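You operate a simulated robot arm through the tools that you are given. There is no shell and no other tool. Be economical: measure what you need, move in short steps, check, and stop when the job is done.

You run a simulated robot arm. Do the job below in one go: nothing can be reset, and whatever is moved stays where it is left.

Task
Move the green suction cup to bore 3, plug bore 2 with the yellow pin and lock the bar.
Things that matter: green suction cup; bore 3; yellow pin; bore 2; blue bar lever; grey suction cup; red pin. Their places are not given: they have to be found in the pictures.

The check looks at the end state, three seconds after you hand in, the way a careful person would. Anything else that was tipped, shoved, dropped, spilled or broken makes it a failure.

Robot
A 6-joint arm with a two-finger parallel gripper, fixed in place. Base frame: the origin is at the foot of the arm, x ahead of it, y to its left, z up; the work surface is at about z = 81.5. Units: cm, degrees, N and s.
With the tool pointing down near the work surface it reaches from about 24 to 64 cm from the base axis. Its first joint turns from -66.0 to 66.0 degrees. Payload 2.7 kg.
Tool frame: the origin (TCP) lies between the finger pads and is the grasp point; the fingertips stand 2.3 cm ahead of it; z points along the fingers, y is the line along which they close. The gripper opens to 9.4 cm. The fingers are 3.8 cm wide and 1 cm thick; the gripper's body (5.4 by 9.6 cm) begins 3.9 cm behind the TCP.
Orientation is that of the tool frame in the base frame, as a unit quaternion [w, x, y, z]. With the fingers straight down and closing along the base's y, the tool's x points along the base's -x, its y along +y and its z along -z.

Tools
- The arm moves only by the tool servo_tool. Its argument "commands" is text: rows parted by semicolons, each of 7 numbers parted by spaces: the shift along the base's x, y, z in units of 500 mm (1.0 is 500 mm), then the turn, a rotation vector about the base's x, y, z in units of 60 degrees (1.0 is 60 degrees), then the gripper command, from -1 (shut) to 1 (fully open), values between in proportion. In form: x y z wx wy wz jaw; .... A call has 1 to 20 rows; each row is the pose to reach, as a shift and turn from the pose commanded when the call began. A call with a number of a shift or a turn outside -1 to 1 is refused whole. A row lasts 0.2 s, in which the tool goes at most 5 cm and 8.6 degrees; a call with a longer step from one row to the next is refused whole, and so is a gripper value outside its range. A pose out of reach is approached as far as the arm can. The call stops where the force on the tool passes 40 N (or 10 N more than at its start, if that is more) or the arm is blocked; 0.2 s more then pass. The fingers move at their own pace (about 4.5 cm/s each) and stop on an object; they squeeze with about 42 N. The grip force told is the motor's: it shows also when the fingers shut on nothing. Time passes only in rows, and 0.2 s behind the last, so rows that repeat a pose let the fingers close. The reply holds the time, the measured pose of the TCP, the force on the tool along the base axes, the opening and the grip force, in the units named above and with some noise, and new pictures: "show" is both (left out), scene, wrist or none.
- Cameras (640 x 400 px; columns grow to the right, rows downward): "scene" is fixed at [5.54, -41.84, 141.12]; the picture's right is [0.92, -0.39, 0.00], its down [-0.21, -0.49, -0.84] and it looks along [0.33, 0.78, -0.54] (base axes); focal length 326 px, centre (320, 200). "wrist" rides on the gripper at [-3.9, 0, -4.4] in the tool frame; the picture's right is [0.00, -1.00, 0.00], its down [0.97, 0.00, -0.24] and it looks along [0.24, 0.00, 0.97] (tool axes); focal length 218 px, centre (320, 200).
- pixel_to_xyz(camera, pixels): there is no depth. For up to 12 entries [column, row, z] of the newest picture of that camera ("zoom" is the newest enlarged one), the place [x, y] in the base frame at which the ray of that pixel passes the height z, good to about 0.2 cm. No time passes.
- enlarge(camera, box): a new picture of the part [left, top, right, bottom] of that camera's present view, enlarged. No time passes.
- close_job(): hands the job in; it is judged then, once.

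Work in short steps. Measure before you move; look again where a grasp or a placing could have gone wrong, and mend it. You have 80 turns and 120 pictures in all, those below and enlarged ones among them. Open the gripper and draw the arm clear of the work before you hand the job in, unless the task says otherwise; then end with one line.

The tools are called as name(argument=value, ...) on one line, values as JSON. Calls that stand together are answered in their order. servo_tool: Moves the arm, as the interface text tells. Its arguments: {"type":"object","properties":{"commands":{"type":"string"},"show":{"type":"string","enum":["both","scene","wrist","none"]}},"required":["commands"]} The other tools are called the same way: pixel_to_xyz (camera, pixels) gives the place at which the rays of pixels pass given heights; enlarge (camera, box) takes an enlarged picture of a part of a camera's view; close_job () hands the job in.

At the start:

```text
time_s: 0.0
eef_pos: [47.33, 8.95, 113.53]
orientation: [0.001, 0.0, 1.0, 0.0]
contact_force: [-0.6, 0.8, 0.2]
opening: 9.39
gripper_force: 0.0
```

scene: 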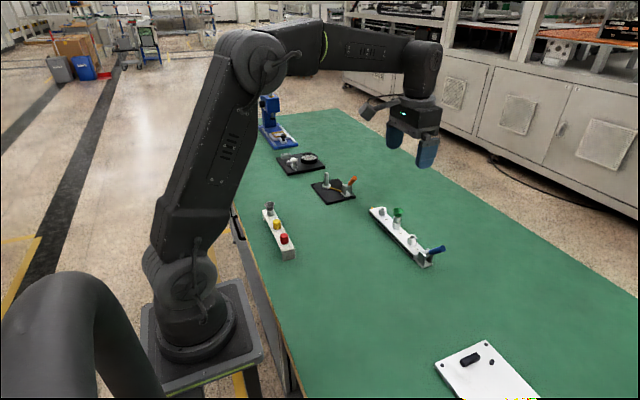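
wrist: 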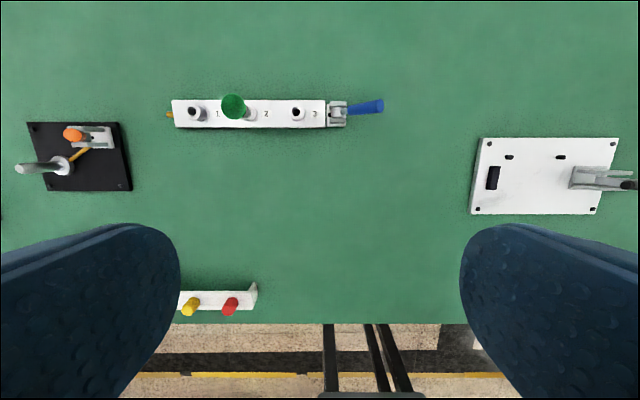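

I take a closer look at the bar and the pin rack in both pictures.

enlarge(camera="scene", box=[350, 190, 460, 280])

enlarge(camera="wrist", box=[150, 70, 400, 150])

enlarge(camera="scene", box=[240, 190, 320, 270])

```text
4.44 times, centred on (405, 235) of scene
```

zoom: 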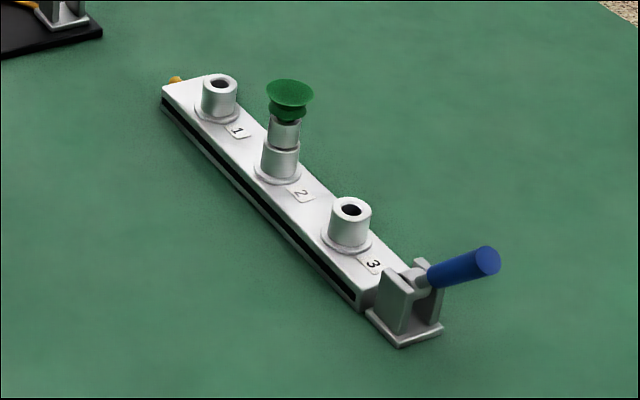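

```text
2.56 times, centred on (275, 110) of wrist
```

zoom: 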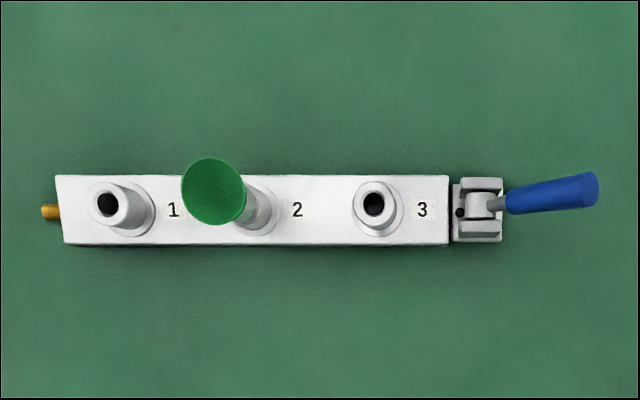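

```text
5.00 times, centred on (280, 230) of scene
```

zoom: 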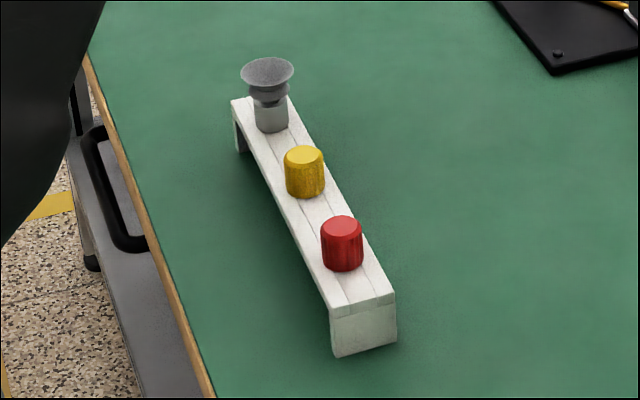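

I triangulate the bore tops, cup top, lever and yellow pin by asking for both cameras at two heights.

pixel_to_xyz(camera="scene", pixels=[[382.5, 209.1, 84], [382.5, 209.1, 90], [398.2, 209.8, 84], [398.2, 209.8, 94], [412.2, 237.3, 84], [412.2, 237.3, 90], [442.6, 249, 84], [442.6, 249, 92], [276.8, 221, 84], [276.8, 221, 90], [284.4, 235.2, 84], [284.4, 235.2, 90]])

pixel_to_xyz(camera="wrist", pixels=[[191.8, 111.6, 84], [191.8, 111.6, 90], [233.6, 106.5, 84], [233.6, 106.5, 94], [296.1, 111.6, 84], [296.1, 111.6, 90], [380.5, 106.1, 84], [380.5, 106.1, 92], [193, 301, 84], [193, 301, 90], [337.5, 112.7, 84], [337.5, 112.7, 90]])

```text
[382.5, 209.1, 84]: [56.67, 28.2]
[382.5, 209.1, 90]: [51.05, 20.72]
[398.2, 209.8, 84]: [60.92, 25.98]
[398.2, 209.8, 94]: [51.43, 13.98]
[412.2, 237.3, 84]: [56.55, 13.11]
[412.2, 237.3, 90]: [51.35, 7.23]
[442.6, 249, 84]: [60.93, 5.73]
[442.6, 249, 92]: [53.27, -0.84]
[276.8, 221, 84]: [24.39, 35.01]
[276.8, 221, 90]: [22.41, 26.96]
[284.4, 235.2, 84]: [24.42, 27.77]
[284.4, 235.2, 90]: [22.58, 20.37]
```

```text
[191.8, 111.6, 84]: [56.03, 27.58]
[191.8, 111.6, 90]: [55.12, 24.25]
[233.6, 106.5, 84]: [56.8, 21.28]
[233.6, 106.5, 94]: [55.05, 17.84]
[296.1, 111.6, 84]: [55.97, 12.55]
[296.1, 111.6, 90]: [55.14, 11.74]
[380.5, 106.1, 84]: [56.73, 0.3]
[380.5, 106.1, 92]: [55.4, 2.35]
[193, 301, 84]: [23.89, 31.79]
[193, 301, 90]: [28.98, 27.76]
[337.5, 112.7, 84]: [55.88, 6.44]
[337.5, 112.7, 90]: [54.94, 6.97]
```

The bore tops come out near (55.9, 27.1 / 19.6 / 12.5, z 84.8), the green cup's rim at z≈89.4, and the lever tip near (55.9, 1.6, 89). I move over the bar for a closer look.

servo_tool(commands="0.05 0.02 -0.08 0 0 0 1; 0.1 0.05 -0.16 0 0 0 1; 0.14 0.08 -0.22 0 0 0 1; 0.17 0.1 -0.24 0 0 0 1; 0.17 0.1 -0.24 0 0 0 1")

```text
time_s: 1.2
eef_pos: [55.83, 14.06, 101.49]
orientation: [0.0, -0.001, 1.0, 0.0]
contact_force: [0.0, 0.3, 0.2]
opening: 9.4
gripper_force: 0.1
```

scene: 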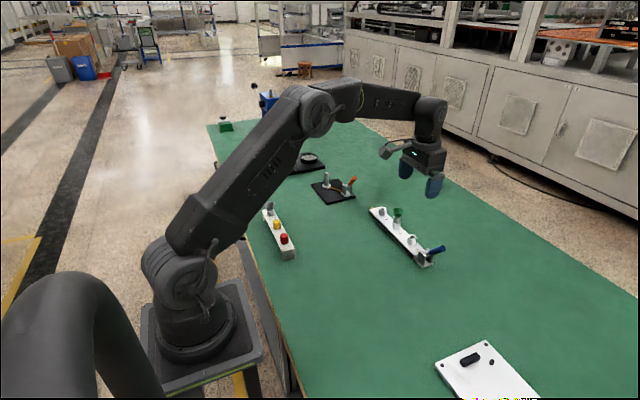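
wrist: 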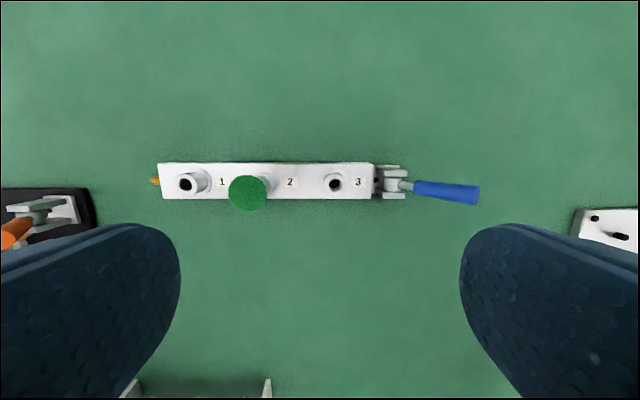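

The bar spans columns 158-400. I enlarge it to see lever and cup more clearly.

enlarge(camera="wrist", box=[340, 140, 500, 240])

enlarge(camera="wrist", box=[140, 140, 300, 240])

enlarge(camera="scene", box=[400, 230, 456, 272])

```text
4.00 times, centred on (420, 190) of wrist
```

zoom: 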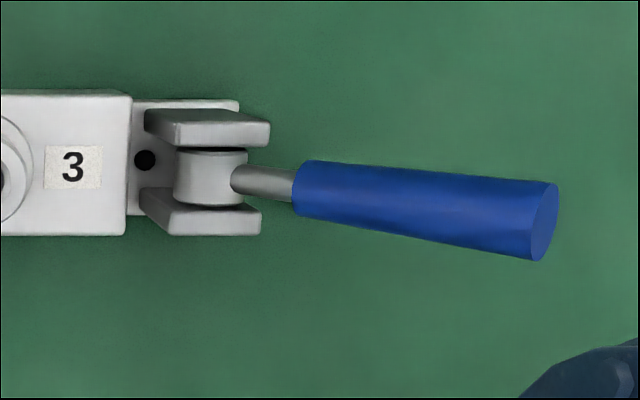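

```text
4.00 times, centred on (220, 190) of wrist
```

zoom: 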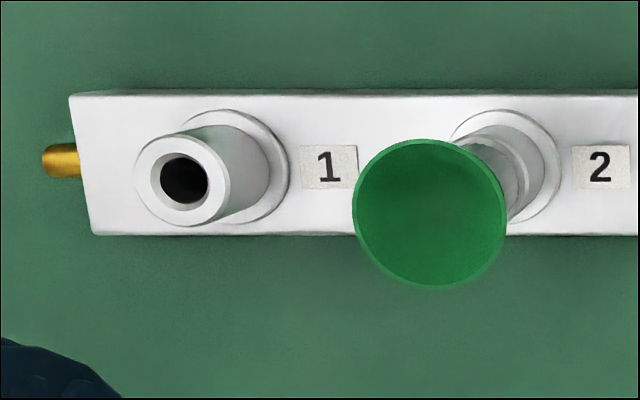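

```text
9.52 times, centred on (428, 251) of scene
```

zoom: 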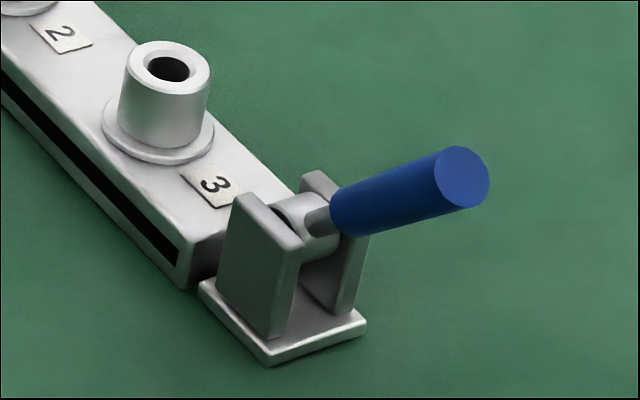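

Refining heights with the new wrist view.

pixel_to_xyz(camera="wrist", pixels=[[185.75, 185.25, 84], [185.75, 185.25, 90], [247.5, 193.25, 84], [247.5, 193.25, 94], [334.5, 184, 84], [334.5, 184, 90], [475.75, 195.5, 84], [475.75, 195.5, 92], [393, 184.5, 84], [393, 184.5, 90], [155, 181, 83], [228.25, 193.25, 90]])

pixel_to_xyz(camera="scene", pixels=[[443.2, 248.6, 84], [443.2, 248.6, 92], [426.7, 252.3, 84], [426.7, 252.3, 90], [393.2, 209.5, 89], [403.4, 209.5, 89], [395.7, 220.2, 85], [411, 243.5, 82]])

```text
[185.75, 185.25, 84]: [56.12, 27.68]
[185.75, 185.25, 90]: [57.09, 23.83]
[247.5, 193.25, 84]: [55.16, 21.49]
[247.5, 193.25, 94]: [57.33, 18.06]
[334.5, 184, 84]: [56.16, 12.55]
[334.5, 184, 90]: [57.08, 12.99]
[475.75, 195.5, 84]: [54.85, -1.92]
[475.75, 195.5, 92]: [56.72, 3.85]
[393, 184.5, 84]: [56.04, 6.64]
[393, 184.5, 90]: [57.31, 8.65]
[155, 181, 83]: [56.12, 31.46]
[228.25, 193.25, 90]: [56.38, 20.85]
```

```text
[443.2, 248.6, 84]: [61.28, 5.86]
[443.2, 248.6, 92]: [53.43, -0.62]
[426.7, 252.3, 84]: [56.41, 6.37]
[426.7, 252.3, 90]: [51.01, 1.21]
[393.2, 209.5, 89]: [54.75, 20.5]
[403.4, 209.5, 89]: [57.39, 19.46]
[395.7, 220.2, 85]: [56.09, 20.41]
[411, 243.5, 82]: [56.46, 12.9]
```

The green cup is at about (56.2, 19.85), rim z≈89.1 and 2.8 cm wide; I centre over it with jaws partly closed and come down to just above the rim.

servo_tool(commands="0.0074 0.06 0 0 0 0 0.4; 0.0074 0.115 -0.05 0 0 0 0.25; 0.0074 0.115 -0.12 0 0 0 0.2; 0.0074 0.115 -0.17 0 0 0 0.2; 0.0074 0.115 -0.17 0 0 0 0.2")

enlarge(camera="scene", box=[350, 170, 446, 230])

```text
time_s: 2.4
eef_pos: [56.37, 19.74, 92.96]
orientation: [0.001, 0.001, 1.0, 0.0]
contact_force: [0.2, 0.5, 0.1]
opening: 5.65
gripper_force: 0.1
```

scene: 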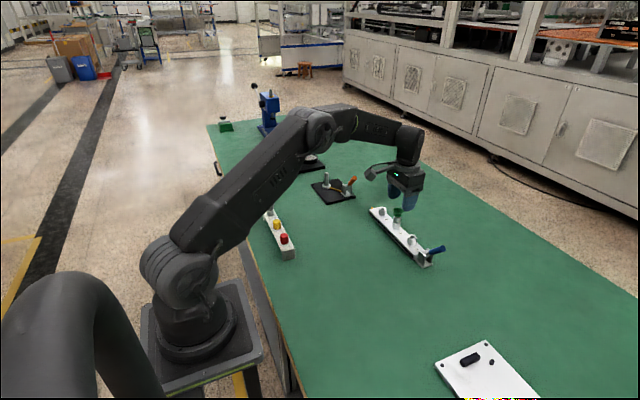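
wrist: 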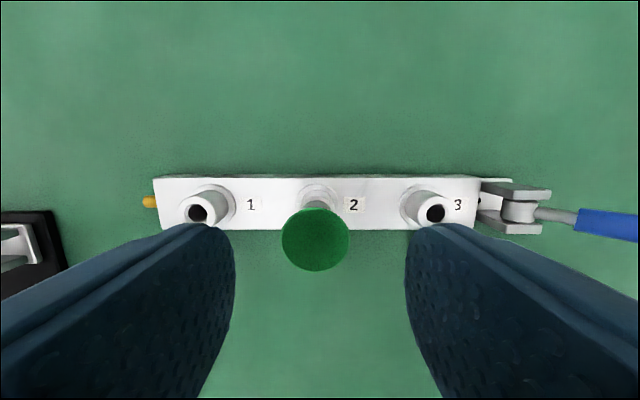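

```text
6.67 times, centred on (398, 200) of scene
```

zoom: 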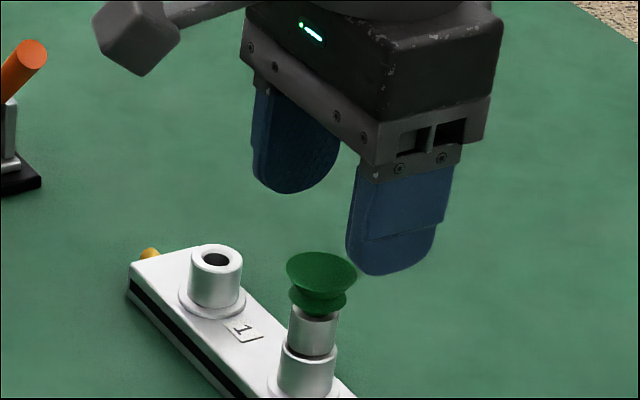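

I check the cup and bore centres from this closer view.

pixel_to_xyz(camera="wrist", pixels=[[315.5, 240, 89.1], [196, 213, 84.6], [435.5, 213, 84.6], [282, 240, 89.1], [349, 240, 89.1]])

enlarge(camera="wrist", box=[376, 175, 504, 255])

```text
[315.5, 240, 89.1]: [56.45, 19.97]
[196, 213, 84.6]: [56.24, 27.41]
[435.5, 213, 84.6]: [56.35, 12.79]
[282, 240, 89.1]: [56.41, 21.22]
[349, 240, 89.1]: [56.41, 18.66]
```

```text
5.00 times, centred on (440, 215) of wrist
```

zoom: 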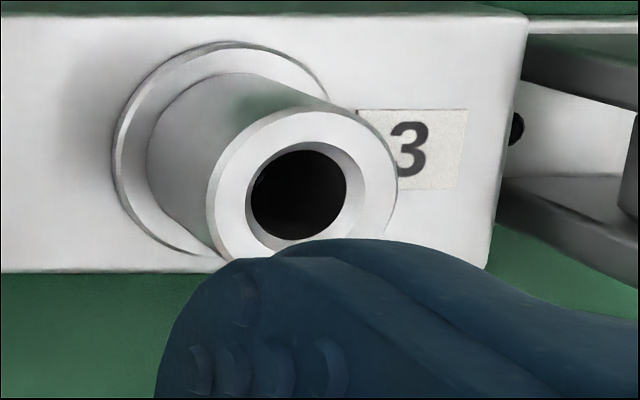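

The cup sits at (56.35, 20.0), bore 3 lies 7.3 cm toward -y. I lower to z≈88.4 and close.

servo_tool(commands="0 0.005 -0.05 0 0 0 0.2; 0 0.005 -0.091 0 0 0 0.2; 0 0.005 -0.091 0 0 0 -0.2; 0 0.005 -0.091 0 0 0 -1; 0 0.005 -0.091 0 0 0 -1; 0 0.005 -0.091 0 0 0 -1; 0 0.005 -0.091 0 0 0 -1", show="wrist")

enlarge(camera="scene", box=[350, 180, 446, 240])

```text
time_s: 4.0
eef_pos: [56.18, 19.96, 88.43]
orientation: [0.0, 0.0, 1.0, 0.0]
contact_force: [0.7, 0.9, -2.2]
opening: 2.87
gripper_force: 41.9
```

wrist: 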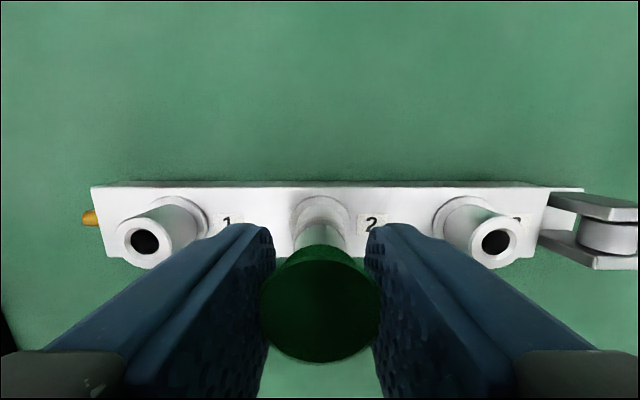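

```text
6.67 times, centred on (398, 210) of scene
```

zoom: 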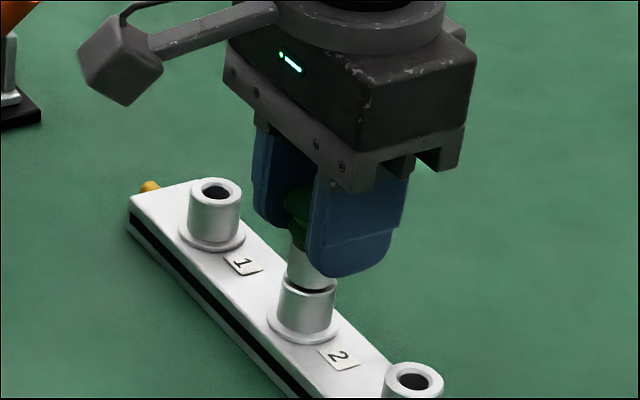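

The cup is held at 2.87 cm with 42 N. I raise it slowly and watch the force.

servo_tool(commands="0 0 0.01 0 0 0 -1; 0 0 0.03 0 0 0 -1; 0 0 0.06 0 0 0 -1; 0 0 0.1 0 0 0 -1; 0 0 0.1 0 0 0 -1")

enlarge(camera="scene", box=[350, 160, 446, 220])

```text
time_s: 5.2
eef_pos: [56.1, 20.08, 93.45]
orientation: [-0.001, 0.0, 1.0, 0.0]
contact_force: [0.1, 0.5, -1.2]
opening: 2.86
gripper_force: 41.0
```

scene: 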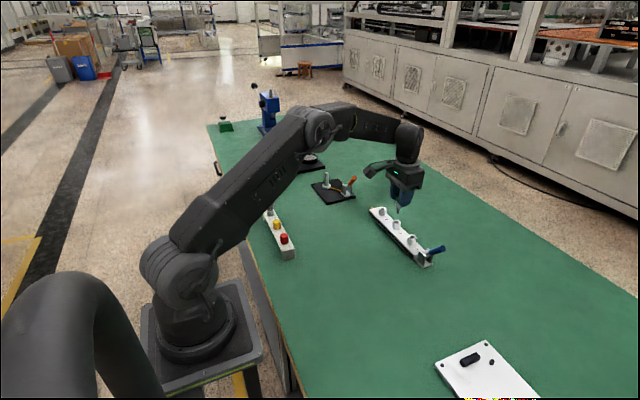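
wrist: 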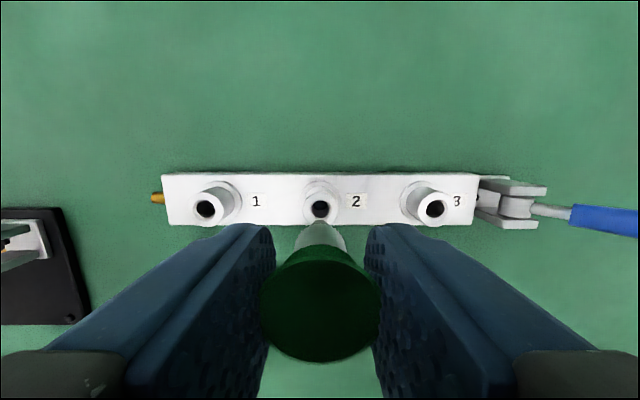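

```text
6.67 times, centred on (398, 190) of scene
```

zoom: 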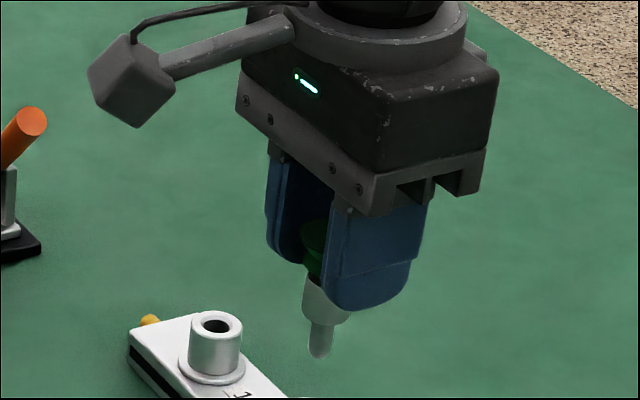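

It came out freely with its stem hanging straight. All three bores are now visible at (205.5,208), (320,208) and (435.5,208); I measure their spacing.

pixel_to_xyz(camera="wrist", pixels=[[205.5, 208.5, 84.6], [320, 208.5, 84.6], [435.5, 208.5, 84.6]])

enlarge(camera="wrist", box=[280, 170, 472, 290])

```text
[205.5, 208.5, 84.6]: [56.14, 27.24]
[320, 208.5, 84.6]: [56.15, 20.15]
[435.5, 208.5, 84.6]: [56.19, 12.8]
```

```text
3.33 times, centred on (376, 230) of wrist
```

zoom: 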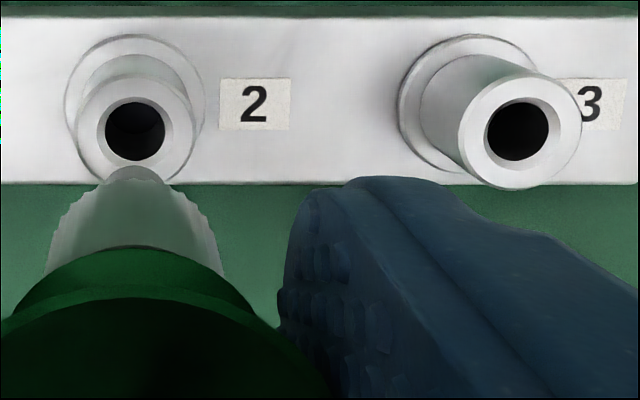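

I move -7.27 cm in y to hang above bore 3 and look again.

servo_tool(commands="0 -0.07 0 0 0 0 -1; 0 -0.1454 0 0 0 0 -1; 0 -0.1454 0 0 0 0 -1; 0 -0.1454 -0.02 0 0 0 -1; 0 -0.1454 -0.02 0 0 0 -1", show="wrist")

enlarge(camera="wrist", box=[256, 170, 384, 250])

enlarge(camera="scene", box=[364, 190, 460, 250])

```text
time_s: 6.4
eef_pos: [56.16, 12.67, 92.4]
orientation: [0.0, 0.001, 1.0, 0.001]
contact_force: [0.2, -0.6, 0.3]
opening: 2.87
gripper_force: 42.5
```

wrist: 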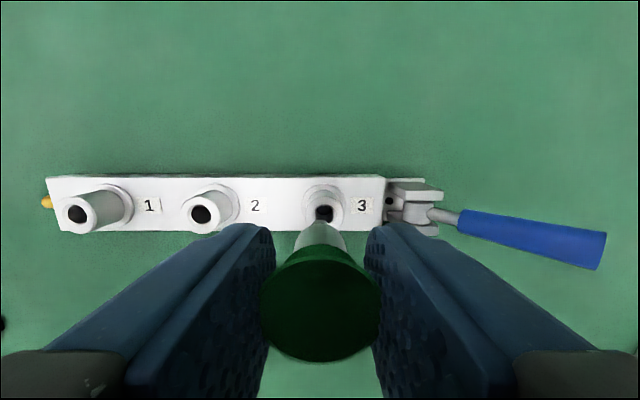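

```text
5.00 times, centred on (320, 210) of wrist
```

zoom: 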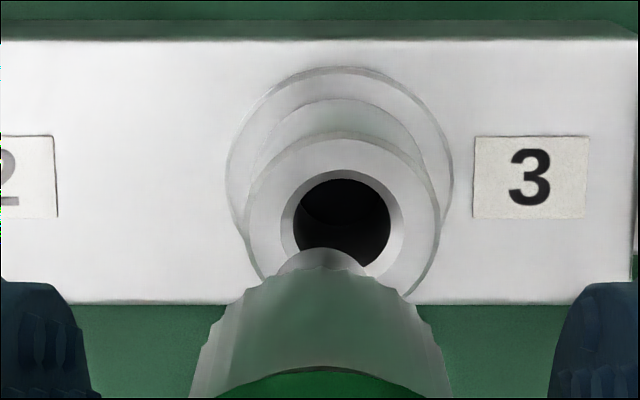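

```text
6.67 times, centred on (412, 220) of scene
```

zoom: 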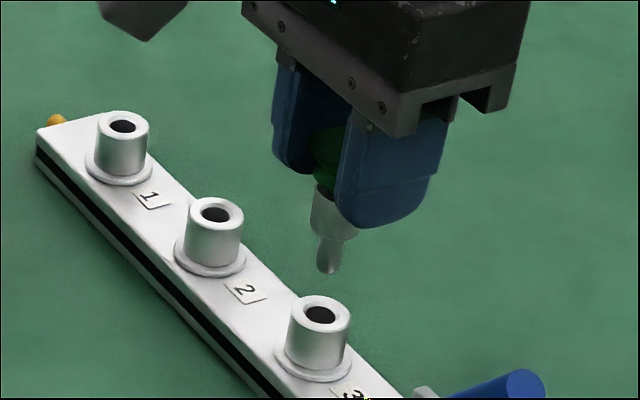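

The bore is centred at column 324.4 while the stem is at 320.4, so I shift about 0.22 cm toward -y and lower gently.

servo_tool(commands="0 -0.0044 0 0 0 0 -1; 0 -0.0044 -0.02 0 0 0 -1; 0 -0.0044 -0.03 0 0 0 -1; 0 -0.0044 -0.03 0 0 0 -1", show="wrist")

enlarge(camera="wrist", box=[256, 170, 384, 250])

enlarge(camera="scene", box=[364, 190, 460, 250])

```text
time_s: 7.4
eef_pos: [56.18, 12.58, 90.9]
orientation: [0.0, -0.001, 1.0, 0.0]
contact_force: [0.1, -0.6, -0.6]
opening: 2.86
gripper_force: 41.7
```

wrist: 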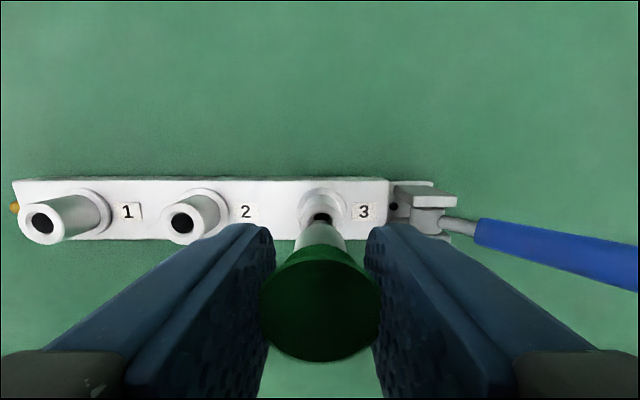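

```text
5.00 times, centred on (320, 210) of wrist
```

zoom: 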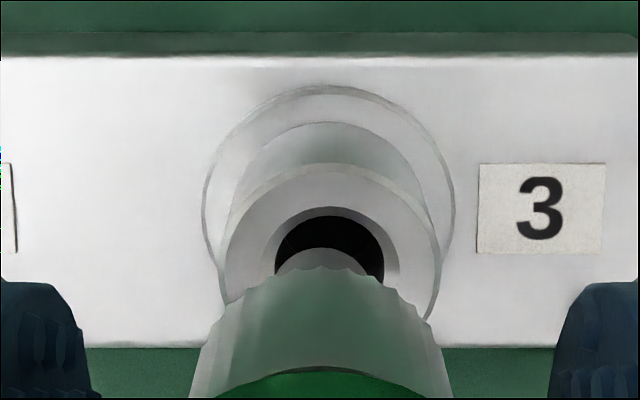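

```text
6.67 times, centred on (412, 220) of scene
```

zoom: 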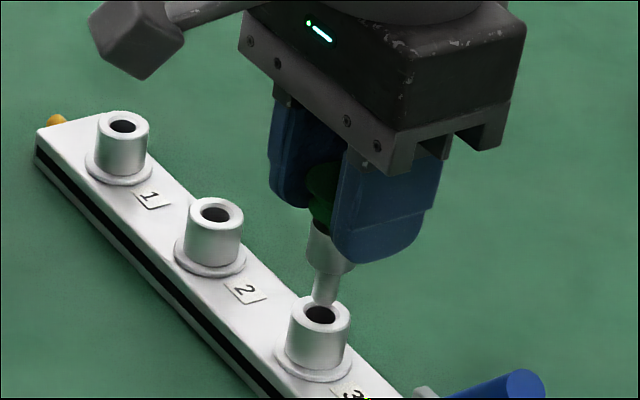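

Nearly centred (bore column ~330 in zoom vs stem ~322), so I nudge 0.08 cm more and continue down in small steps.

servo_tool(commands="0 -0.0016 0 0 0 0 -1; 0 -0.0016 -0.01 0 0 0 -1; 0 -0.0016 -0.02 0 0 0 -1; 0 -0.0016 -0.03 0 0 0 -1; 0 -0.0016 -0.04 0 0 0 -1; 0 -0.0016 -0.048 0 0 0 -1; 0 -0.0016 -0.048 0 0 0 -1", show="wrist")

enlarge(camera="scene", box=[364, 200, 460, 260])

```text
time_s: 9.0
eef_pos: [56.13, 12.49, 88.52]
orientation: [0.001, 0.0, 1.0, 0.001]
contact_force: [1.8, 3.2, 2.7]
opening: 2.84
gripper_force: 42.1
```

wrist: 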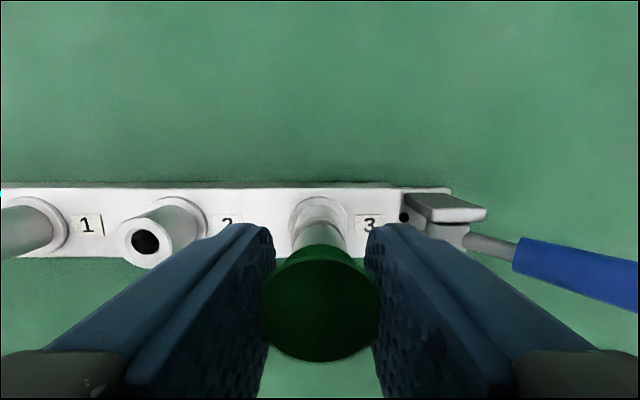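

```text
6.67 times, centred on (412, 230) of scene
```

zoom: 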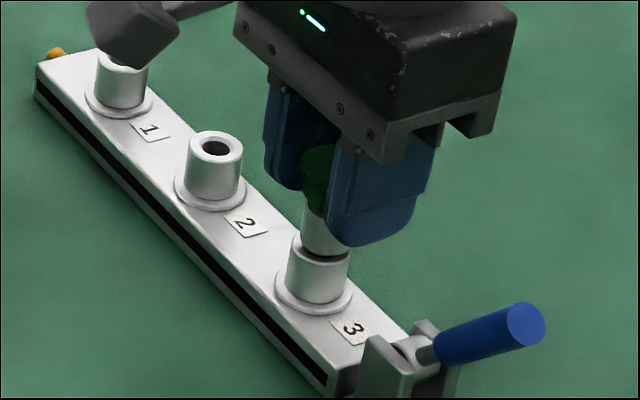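

It went in; there remains ~0.1 cm to the seated height. I press that last bit, then open partly.

servo_tool(commands="0 0 -0.002 0 0 0 -1; 0 0 -0.004 0 0 0 -1; 0 0 -0.004 0 0 0 -1; 0 0 -0.003 0 0 0 -0.1; 0 0 -0.003 0 0 0 0.1; 0 0 -0.003 0 0 0 0.1; 0 0 0.05 0 0 0 0.1; 0 0 0.12 0 0 0 0.1; 0 0 0.2 0 0 0 0.1; 0 0 0.2 0 0 0 0.1")

enlarge(camera="scene", box=[364, 200, 460, 260])

```text
time_s: 11.2
eef_pos: [56.07, 12.43, 98.58]
orientation: [0.0, 0.0, 1.0, -0.001]
contact_force: [-0.6, 0.2, -0.6]
opening: 5.19
gripper_force: 0.1
```

scene: 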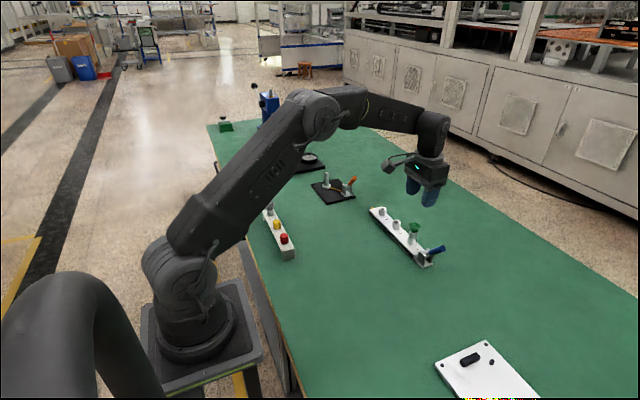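
wrist: 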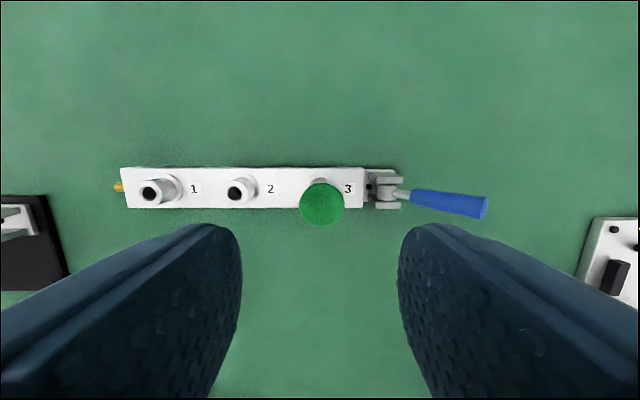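

```text
6.67 times, centred on (412, 230) of scene
```

zoom: 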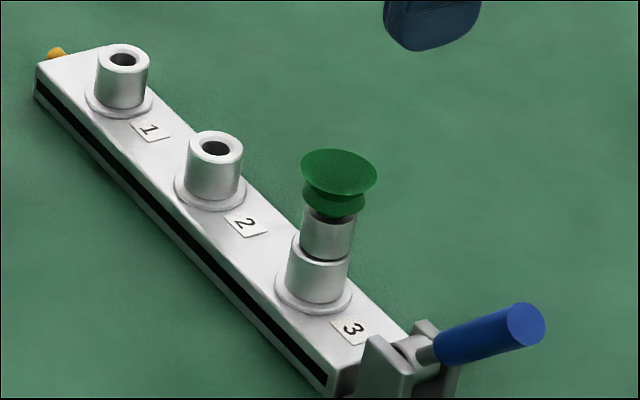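

The green cup is seated in bore 3. Now I move high over to the pin rack (around x 25, y 31) and look.

servo_tool(commands="-0.03 0.02 0.07 0 0 0 0.1; -0.11 0.07 0.1 0 0 0 0.1; -0.19 0.12 0.1 0 0 0 0.1; -0.27 0.17 0.1 0 0 0 0.1; -0.35 0.22 0.1 0 0 0 0.1; -0.43 0.27 0.1 0 0 0 0.1; -0.51 0.32 0.1 0 0 0 0.1; -0.57 0.36 0.1 0 0 0 0.1; -0.6 0.38 0.1 0 0 0 0.1; -0.6 0.38 0.1 0 0 0 0.1")

```text
time_s: 13.4
eef_pos: [25.96, 31.49, 103.45]
orientation: [0.001, 0.0, 1.0, 0.0]
contact_force: [0.4, -0.1, 0.5]
opening: 5.16
gripper_force: 0.2
```

scene: 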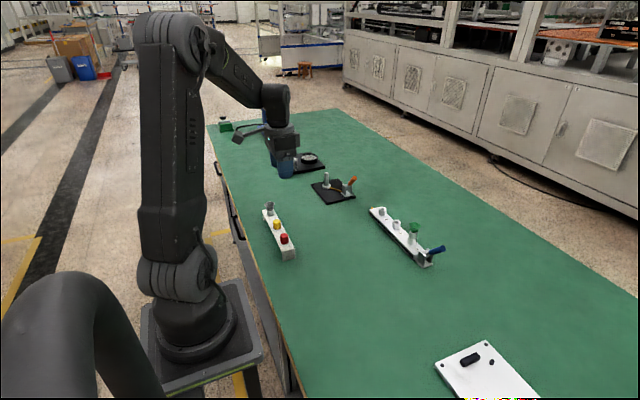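
wrist: 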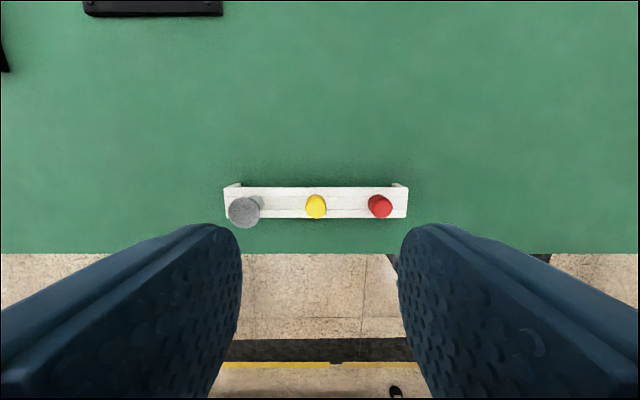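

The yellow pin is at (316,206) here, red at (381,206), grey cup at (245,212). I triangulate it.

enlarge(camera="wrist", box=[272, 170, 400, 250])

pixel_to_xyz(camera="wrist", pixels=[[316, 206.5, 84], [316, 206.5, 88], [381, 206.5, 84], [381, 206.5, 88], [245, 212, 86], [245, 212, 90]])

pixel_to_xyz(camera="scene", pixels=[[276.8, 221, 84], [276.8, 221, 88], [284.4, 235.2, 84], [284.4, 235.2, 88]])

```text
5.00 times, centred on (336, 210) of wrist
```

zoom: 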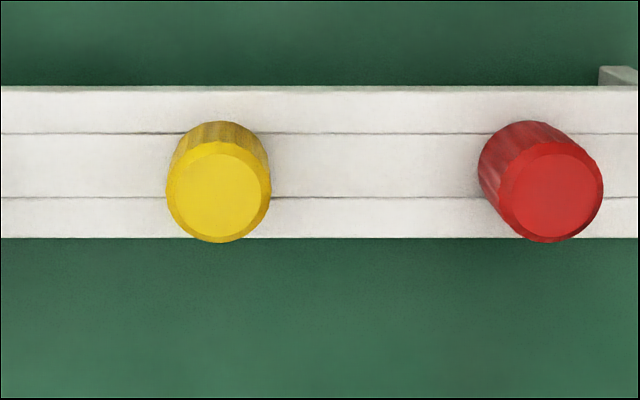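

```text
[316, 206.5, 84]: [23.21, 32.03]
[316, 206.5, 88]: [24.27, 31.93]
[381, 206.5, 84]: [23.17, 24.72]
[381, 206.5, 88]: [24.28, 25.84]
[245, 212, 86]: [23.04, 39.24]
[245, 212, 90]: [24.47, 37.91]
```

```text
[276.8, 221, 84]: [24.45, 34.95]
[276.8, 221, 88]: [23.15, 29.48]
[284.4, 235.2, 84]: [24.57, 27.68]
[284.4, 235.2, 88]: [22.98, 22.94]
```

Yellow pin top at about (23.7, 31.95, 86.1), ~2 cm wide. I go above it at z≈92 and check.

servo_tool(commands="-0.02 0.005 -0.06 0 0 0 0.1; -0.046 0.0096 -0.13 0 0 0 0.1; -0.046 0.0096 -0.19 0 0 0 0.1; -0.046 0.0096 -0.228 0 0 0 0.1; -0.046 0.0096 -0.228 0 0 0 0.1")

enlarge(camera="scene", box=[232, 180, 328, 240])

```text
time_s: 14.6
eef_pos: [23.77, 31.85, 92.14]
orientation: [0.0, 0.0, 1.0, 0.0]
contact_force: [0.2, -1.0, -0.3]
opening: 5.15
gripper_force: 0.0
```

scene: 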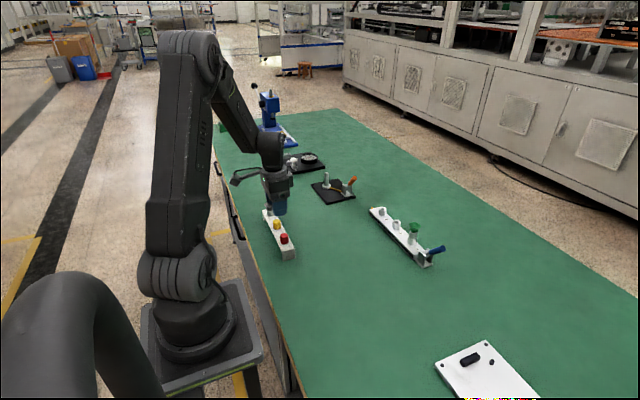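
wrist: 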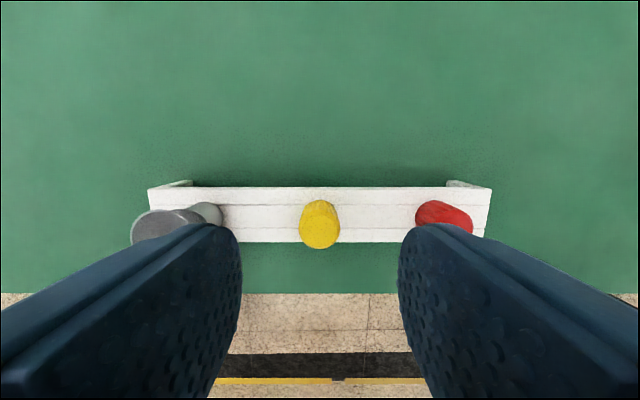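

```text
6.67 times, centred on (280, 210) of scene
```

zoom: 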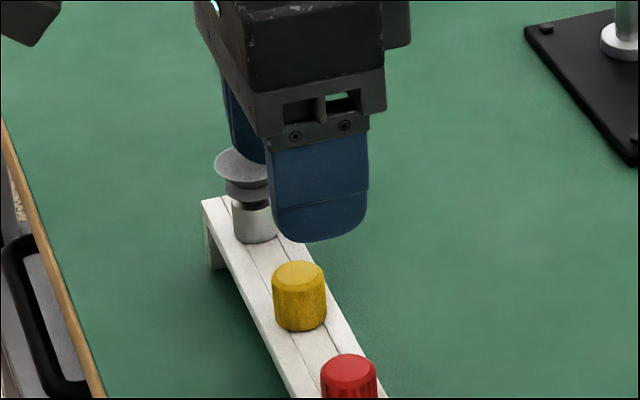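

The pin shows at (320,231), fingers clear of the grey cup and red pin. Check its centre.

pixel_to_xyz(camera="wrist", pixels=[[319.5, 232, 86.1], [300, 232, 86.1], [339, 232, 86.1], [319.5, 187, 84], [319.5, 242, 84]])

```text
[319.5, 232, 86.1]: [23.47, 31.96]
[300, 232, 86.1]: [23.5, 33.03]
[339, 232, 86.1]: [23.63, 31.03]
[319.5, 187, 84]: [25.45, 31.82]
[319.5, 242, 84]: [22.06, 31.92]
```

Centred within 0.1 cm. I lower to z≈86.8 (tips ~84.5) and close.

servo_tool(commands="-0.002 0.0015 -0.05 0 0 0 0.1; -0.002 0.0015 -0.09 0 0 0 0.1; -0.002 0.0015 -0.106 0 0 0 0.1; -0.002 0.0015 -0.106 0 0 0 -0.4; -0.002 0.0015 -0.106 0 0 0 -1; -0.002 0.0015 -0.106 0 0 0 -1; -0.002 0.0015 -0.106 0 0 0 -1; -0.002 0.0015 -0.106 0 0 0 -1", show="wrist")

enlarge(camera="scene", box=[232, 190, 328, 250])

```text
time_s: 16.4
eef_pos: [23.7, 32.05, 86.99]
orientation: [0.0, 0.0, 1.0, 0.0]
contact_force: [-0.4, 0.1, 0.0]
opening: 1.87
gripper_force: 42.1
```

wrist: 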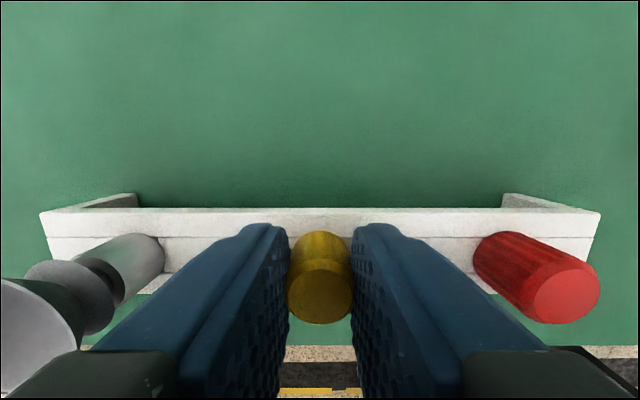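

```text
6.67 times, centred on (280, 220) of scene
```

zoom: 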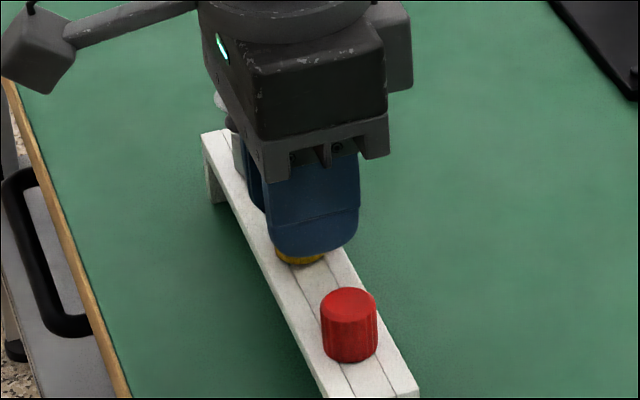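

The pin is gripped at 1.87 cm. I lift it straight up and confirm.

servo_tool(commands="0 0 0.02 0 0 0 -1; 0 0 0.06 0 0 0 -1; 0 0 0.14 0 0 0 -1; 0 0 0.22 0 0 0 -1; 0 0 0.22 0 0 0 -1")

enlarge(camera="scene", box=[232, 150, 328, 210])

```text
time_s: 17.6
eef_pos: [23.69, 32.09, 97.8]
orientation: [-0.001, 0.0, 1.0, 0.0]
contact_force: [0.8, -0.5, 0.0]
opening: 1.87
gripper_force: 42.6
```

scene: 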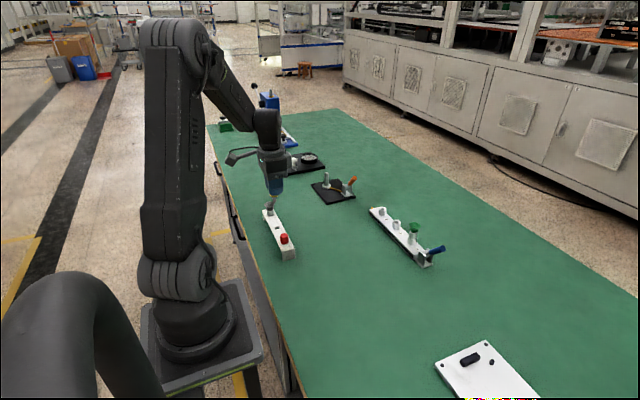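
wrist: 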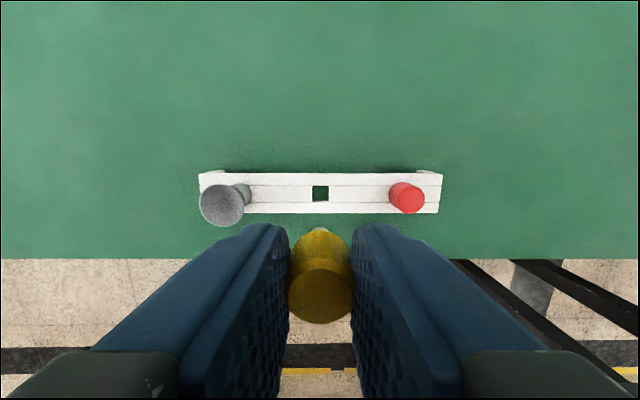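

```text
6.67 times, centred on (280, 180) of scene
```

zoom: 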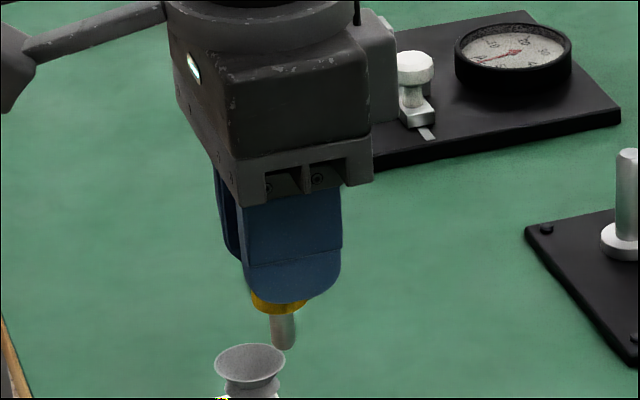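

Yellow pin lifted with its stem below. I carry it to above bore 2 near (56.15, 20.0).

servo_tool(commands="0.04 -0.015 0.05 0 0 0 -1; 0.12 -0.045 0.08 0 0 0 -1; 0.21 -0.08 0.08 0 0 0 -1; 0.3 -0.113 0.08 0 0 0 -1; 0.39 -0.147 0.08 0 0 0 -1; 0.48 -0.18 0.08 0 0 0 -1; 0.57 -0.213 0.06 0 0 0 -1; 0.63 -0.235 0.02 0 0 0 -1; 0.649 -0.2416 -0.03 0 0 0 -1; 0.649 -0.2416 -0.07 0 0 0 -1; 0.649 -0.2416 -0.07 0 0 0 -1")

enlarge(camera="wrist", box=[256, 170, 384, 250])

enlarge(camera="scene", box=[350, 180, 446, 240])

```text
time_s: 20.0
eef_pos: [56.28, 20.02, 94.34]
orientation: [0.0, 0.0, 1.0, 0.0]
contact_force: [-0.3, 0.7, -0.4]
opening: 1.89
gripper_force: 41.6
```

scene: 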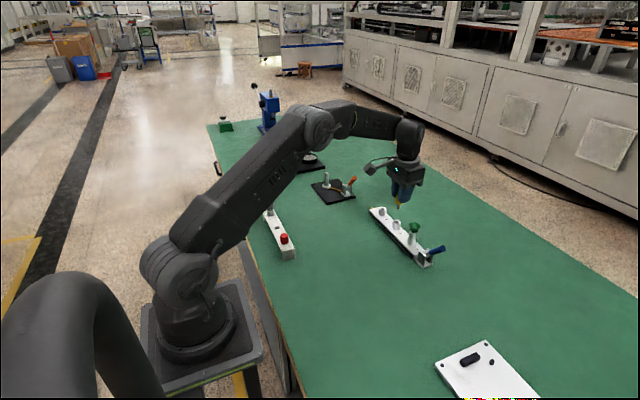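
wrist: 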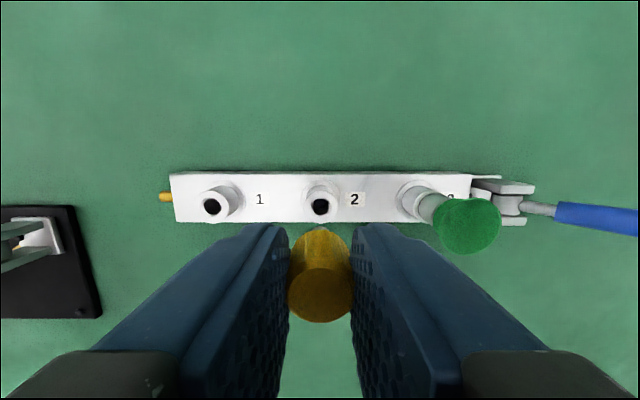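

```text
5.00 times, centred on (320, 210) of wrist
```

zoom: 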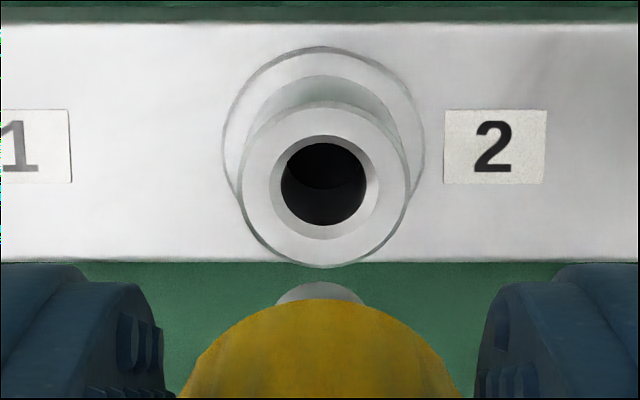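

```text
6.67 times, centred on (398, 210) of scene
```

zoom: 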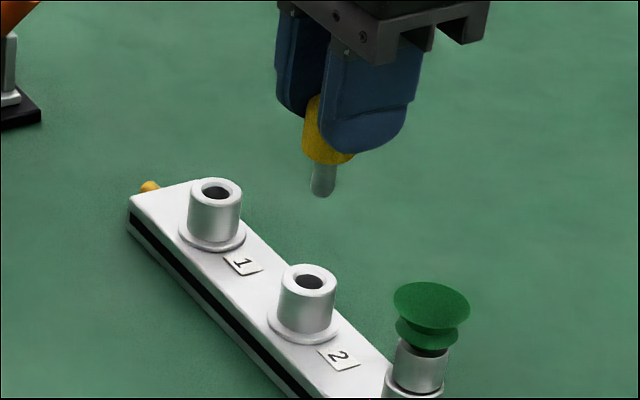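

Bore 2 and stem line up laterally (zoom 324 vs 320). I lower until the stem is just above the bore and check both directions.

servo_tool(commands="0 -0.001 -0.03 0 0 0 -1; 0 -0.001 -0.07 0 0 0 -1; 0 -0.001 -0.08 0 0 0 -1; 0 -0.001 -0.08 0 0 0 -1", show="wrist")

enlarge(camera="wrist", box=[256, 180, 384, 260])

enlarge(camera="scene", box=[372, 200, 420, 230])

```text
time_s: 21.0
eef_pos: [56.15, 19.94, 90.41]
orientation: [0.001, 0.0, 1.0, 0.0]
contact_force: [0.0, -0.7, -0.3]
opening: 1.86
gripper_force: 41.9
```

wrist: 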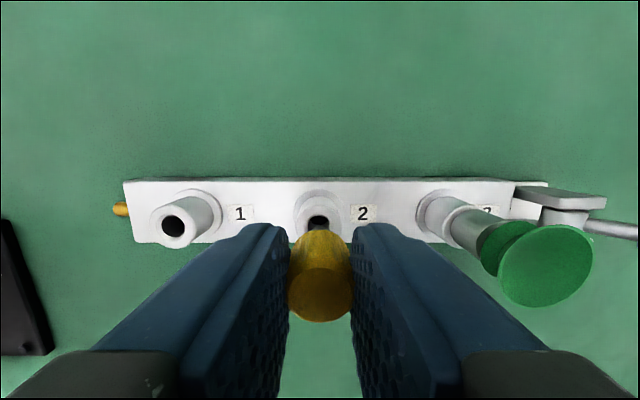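

```text
5.00 times, centred on (320, 220) of wrist
```

zoom: 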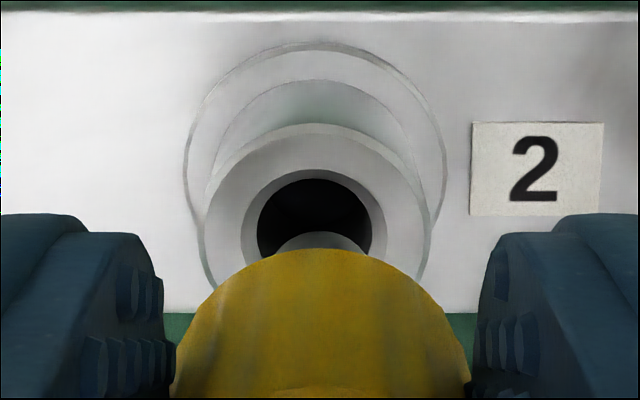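

```text
13.33 times, centred on (396, 215) of scene
```

zoom: 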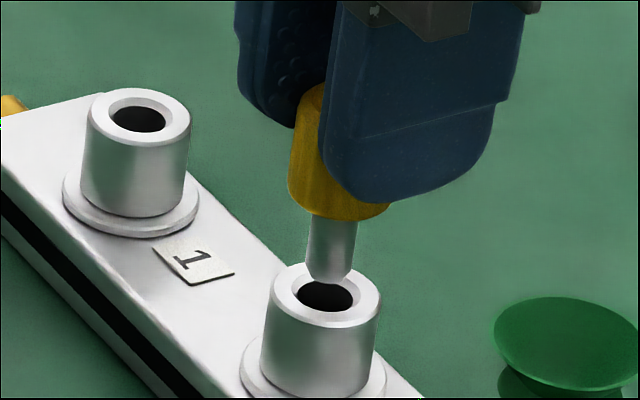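

Alignment is within ~0.1 cm both ways. I lower in small steps toward the seat, watching force.

servo_tool(commands="-0.001 0.001 -0.01 0 0 0 -1; -0.001 0.001 -0.02 0 0 0 -1; -0.001 0.001 -0.03 0 0 0 -1; -0.001 0.001 -0.04 0 0 0 -1; -0.001 0.001 -0.05 0 0 0 -1; -0.001 0.001 -0.056 0 0 0 -1; -0.001 0.001 -0.056 0 0 0 -1", show="wrist")

enlarge(camera="scene", box=[372, 205, 420, 235])

```text
time_s: 22.6
eef_pos: [56.18, 20.03, 87.9]
orientation: [0.003, 0.0, 1.0, 0.002]
contact_force: [-9.5, -0.1, 22.9]
opening: 1.89
gripper_force: 42.4
```

wrist: 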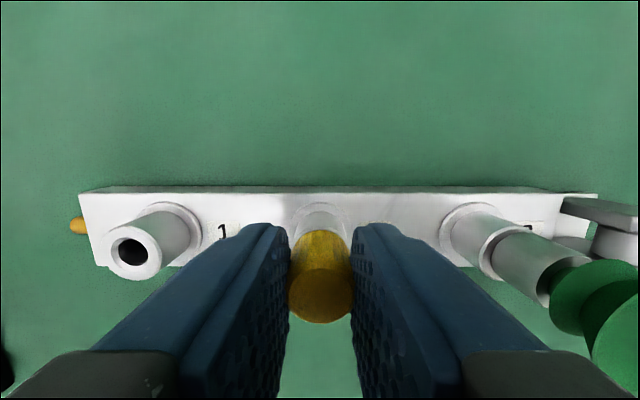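

```text
13.33 times, centred on (396, 220) of scene
```

zoom: 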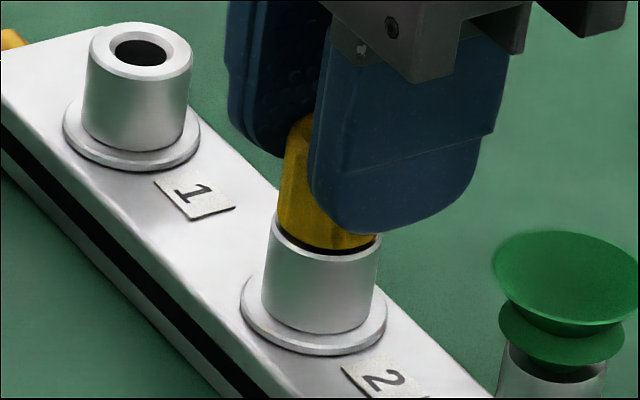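

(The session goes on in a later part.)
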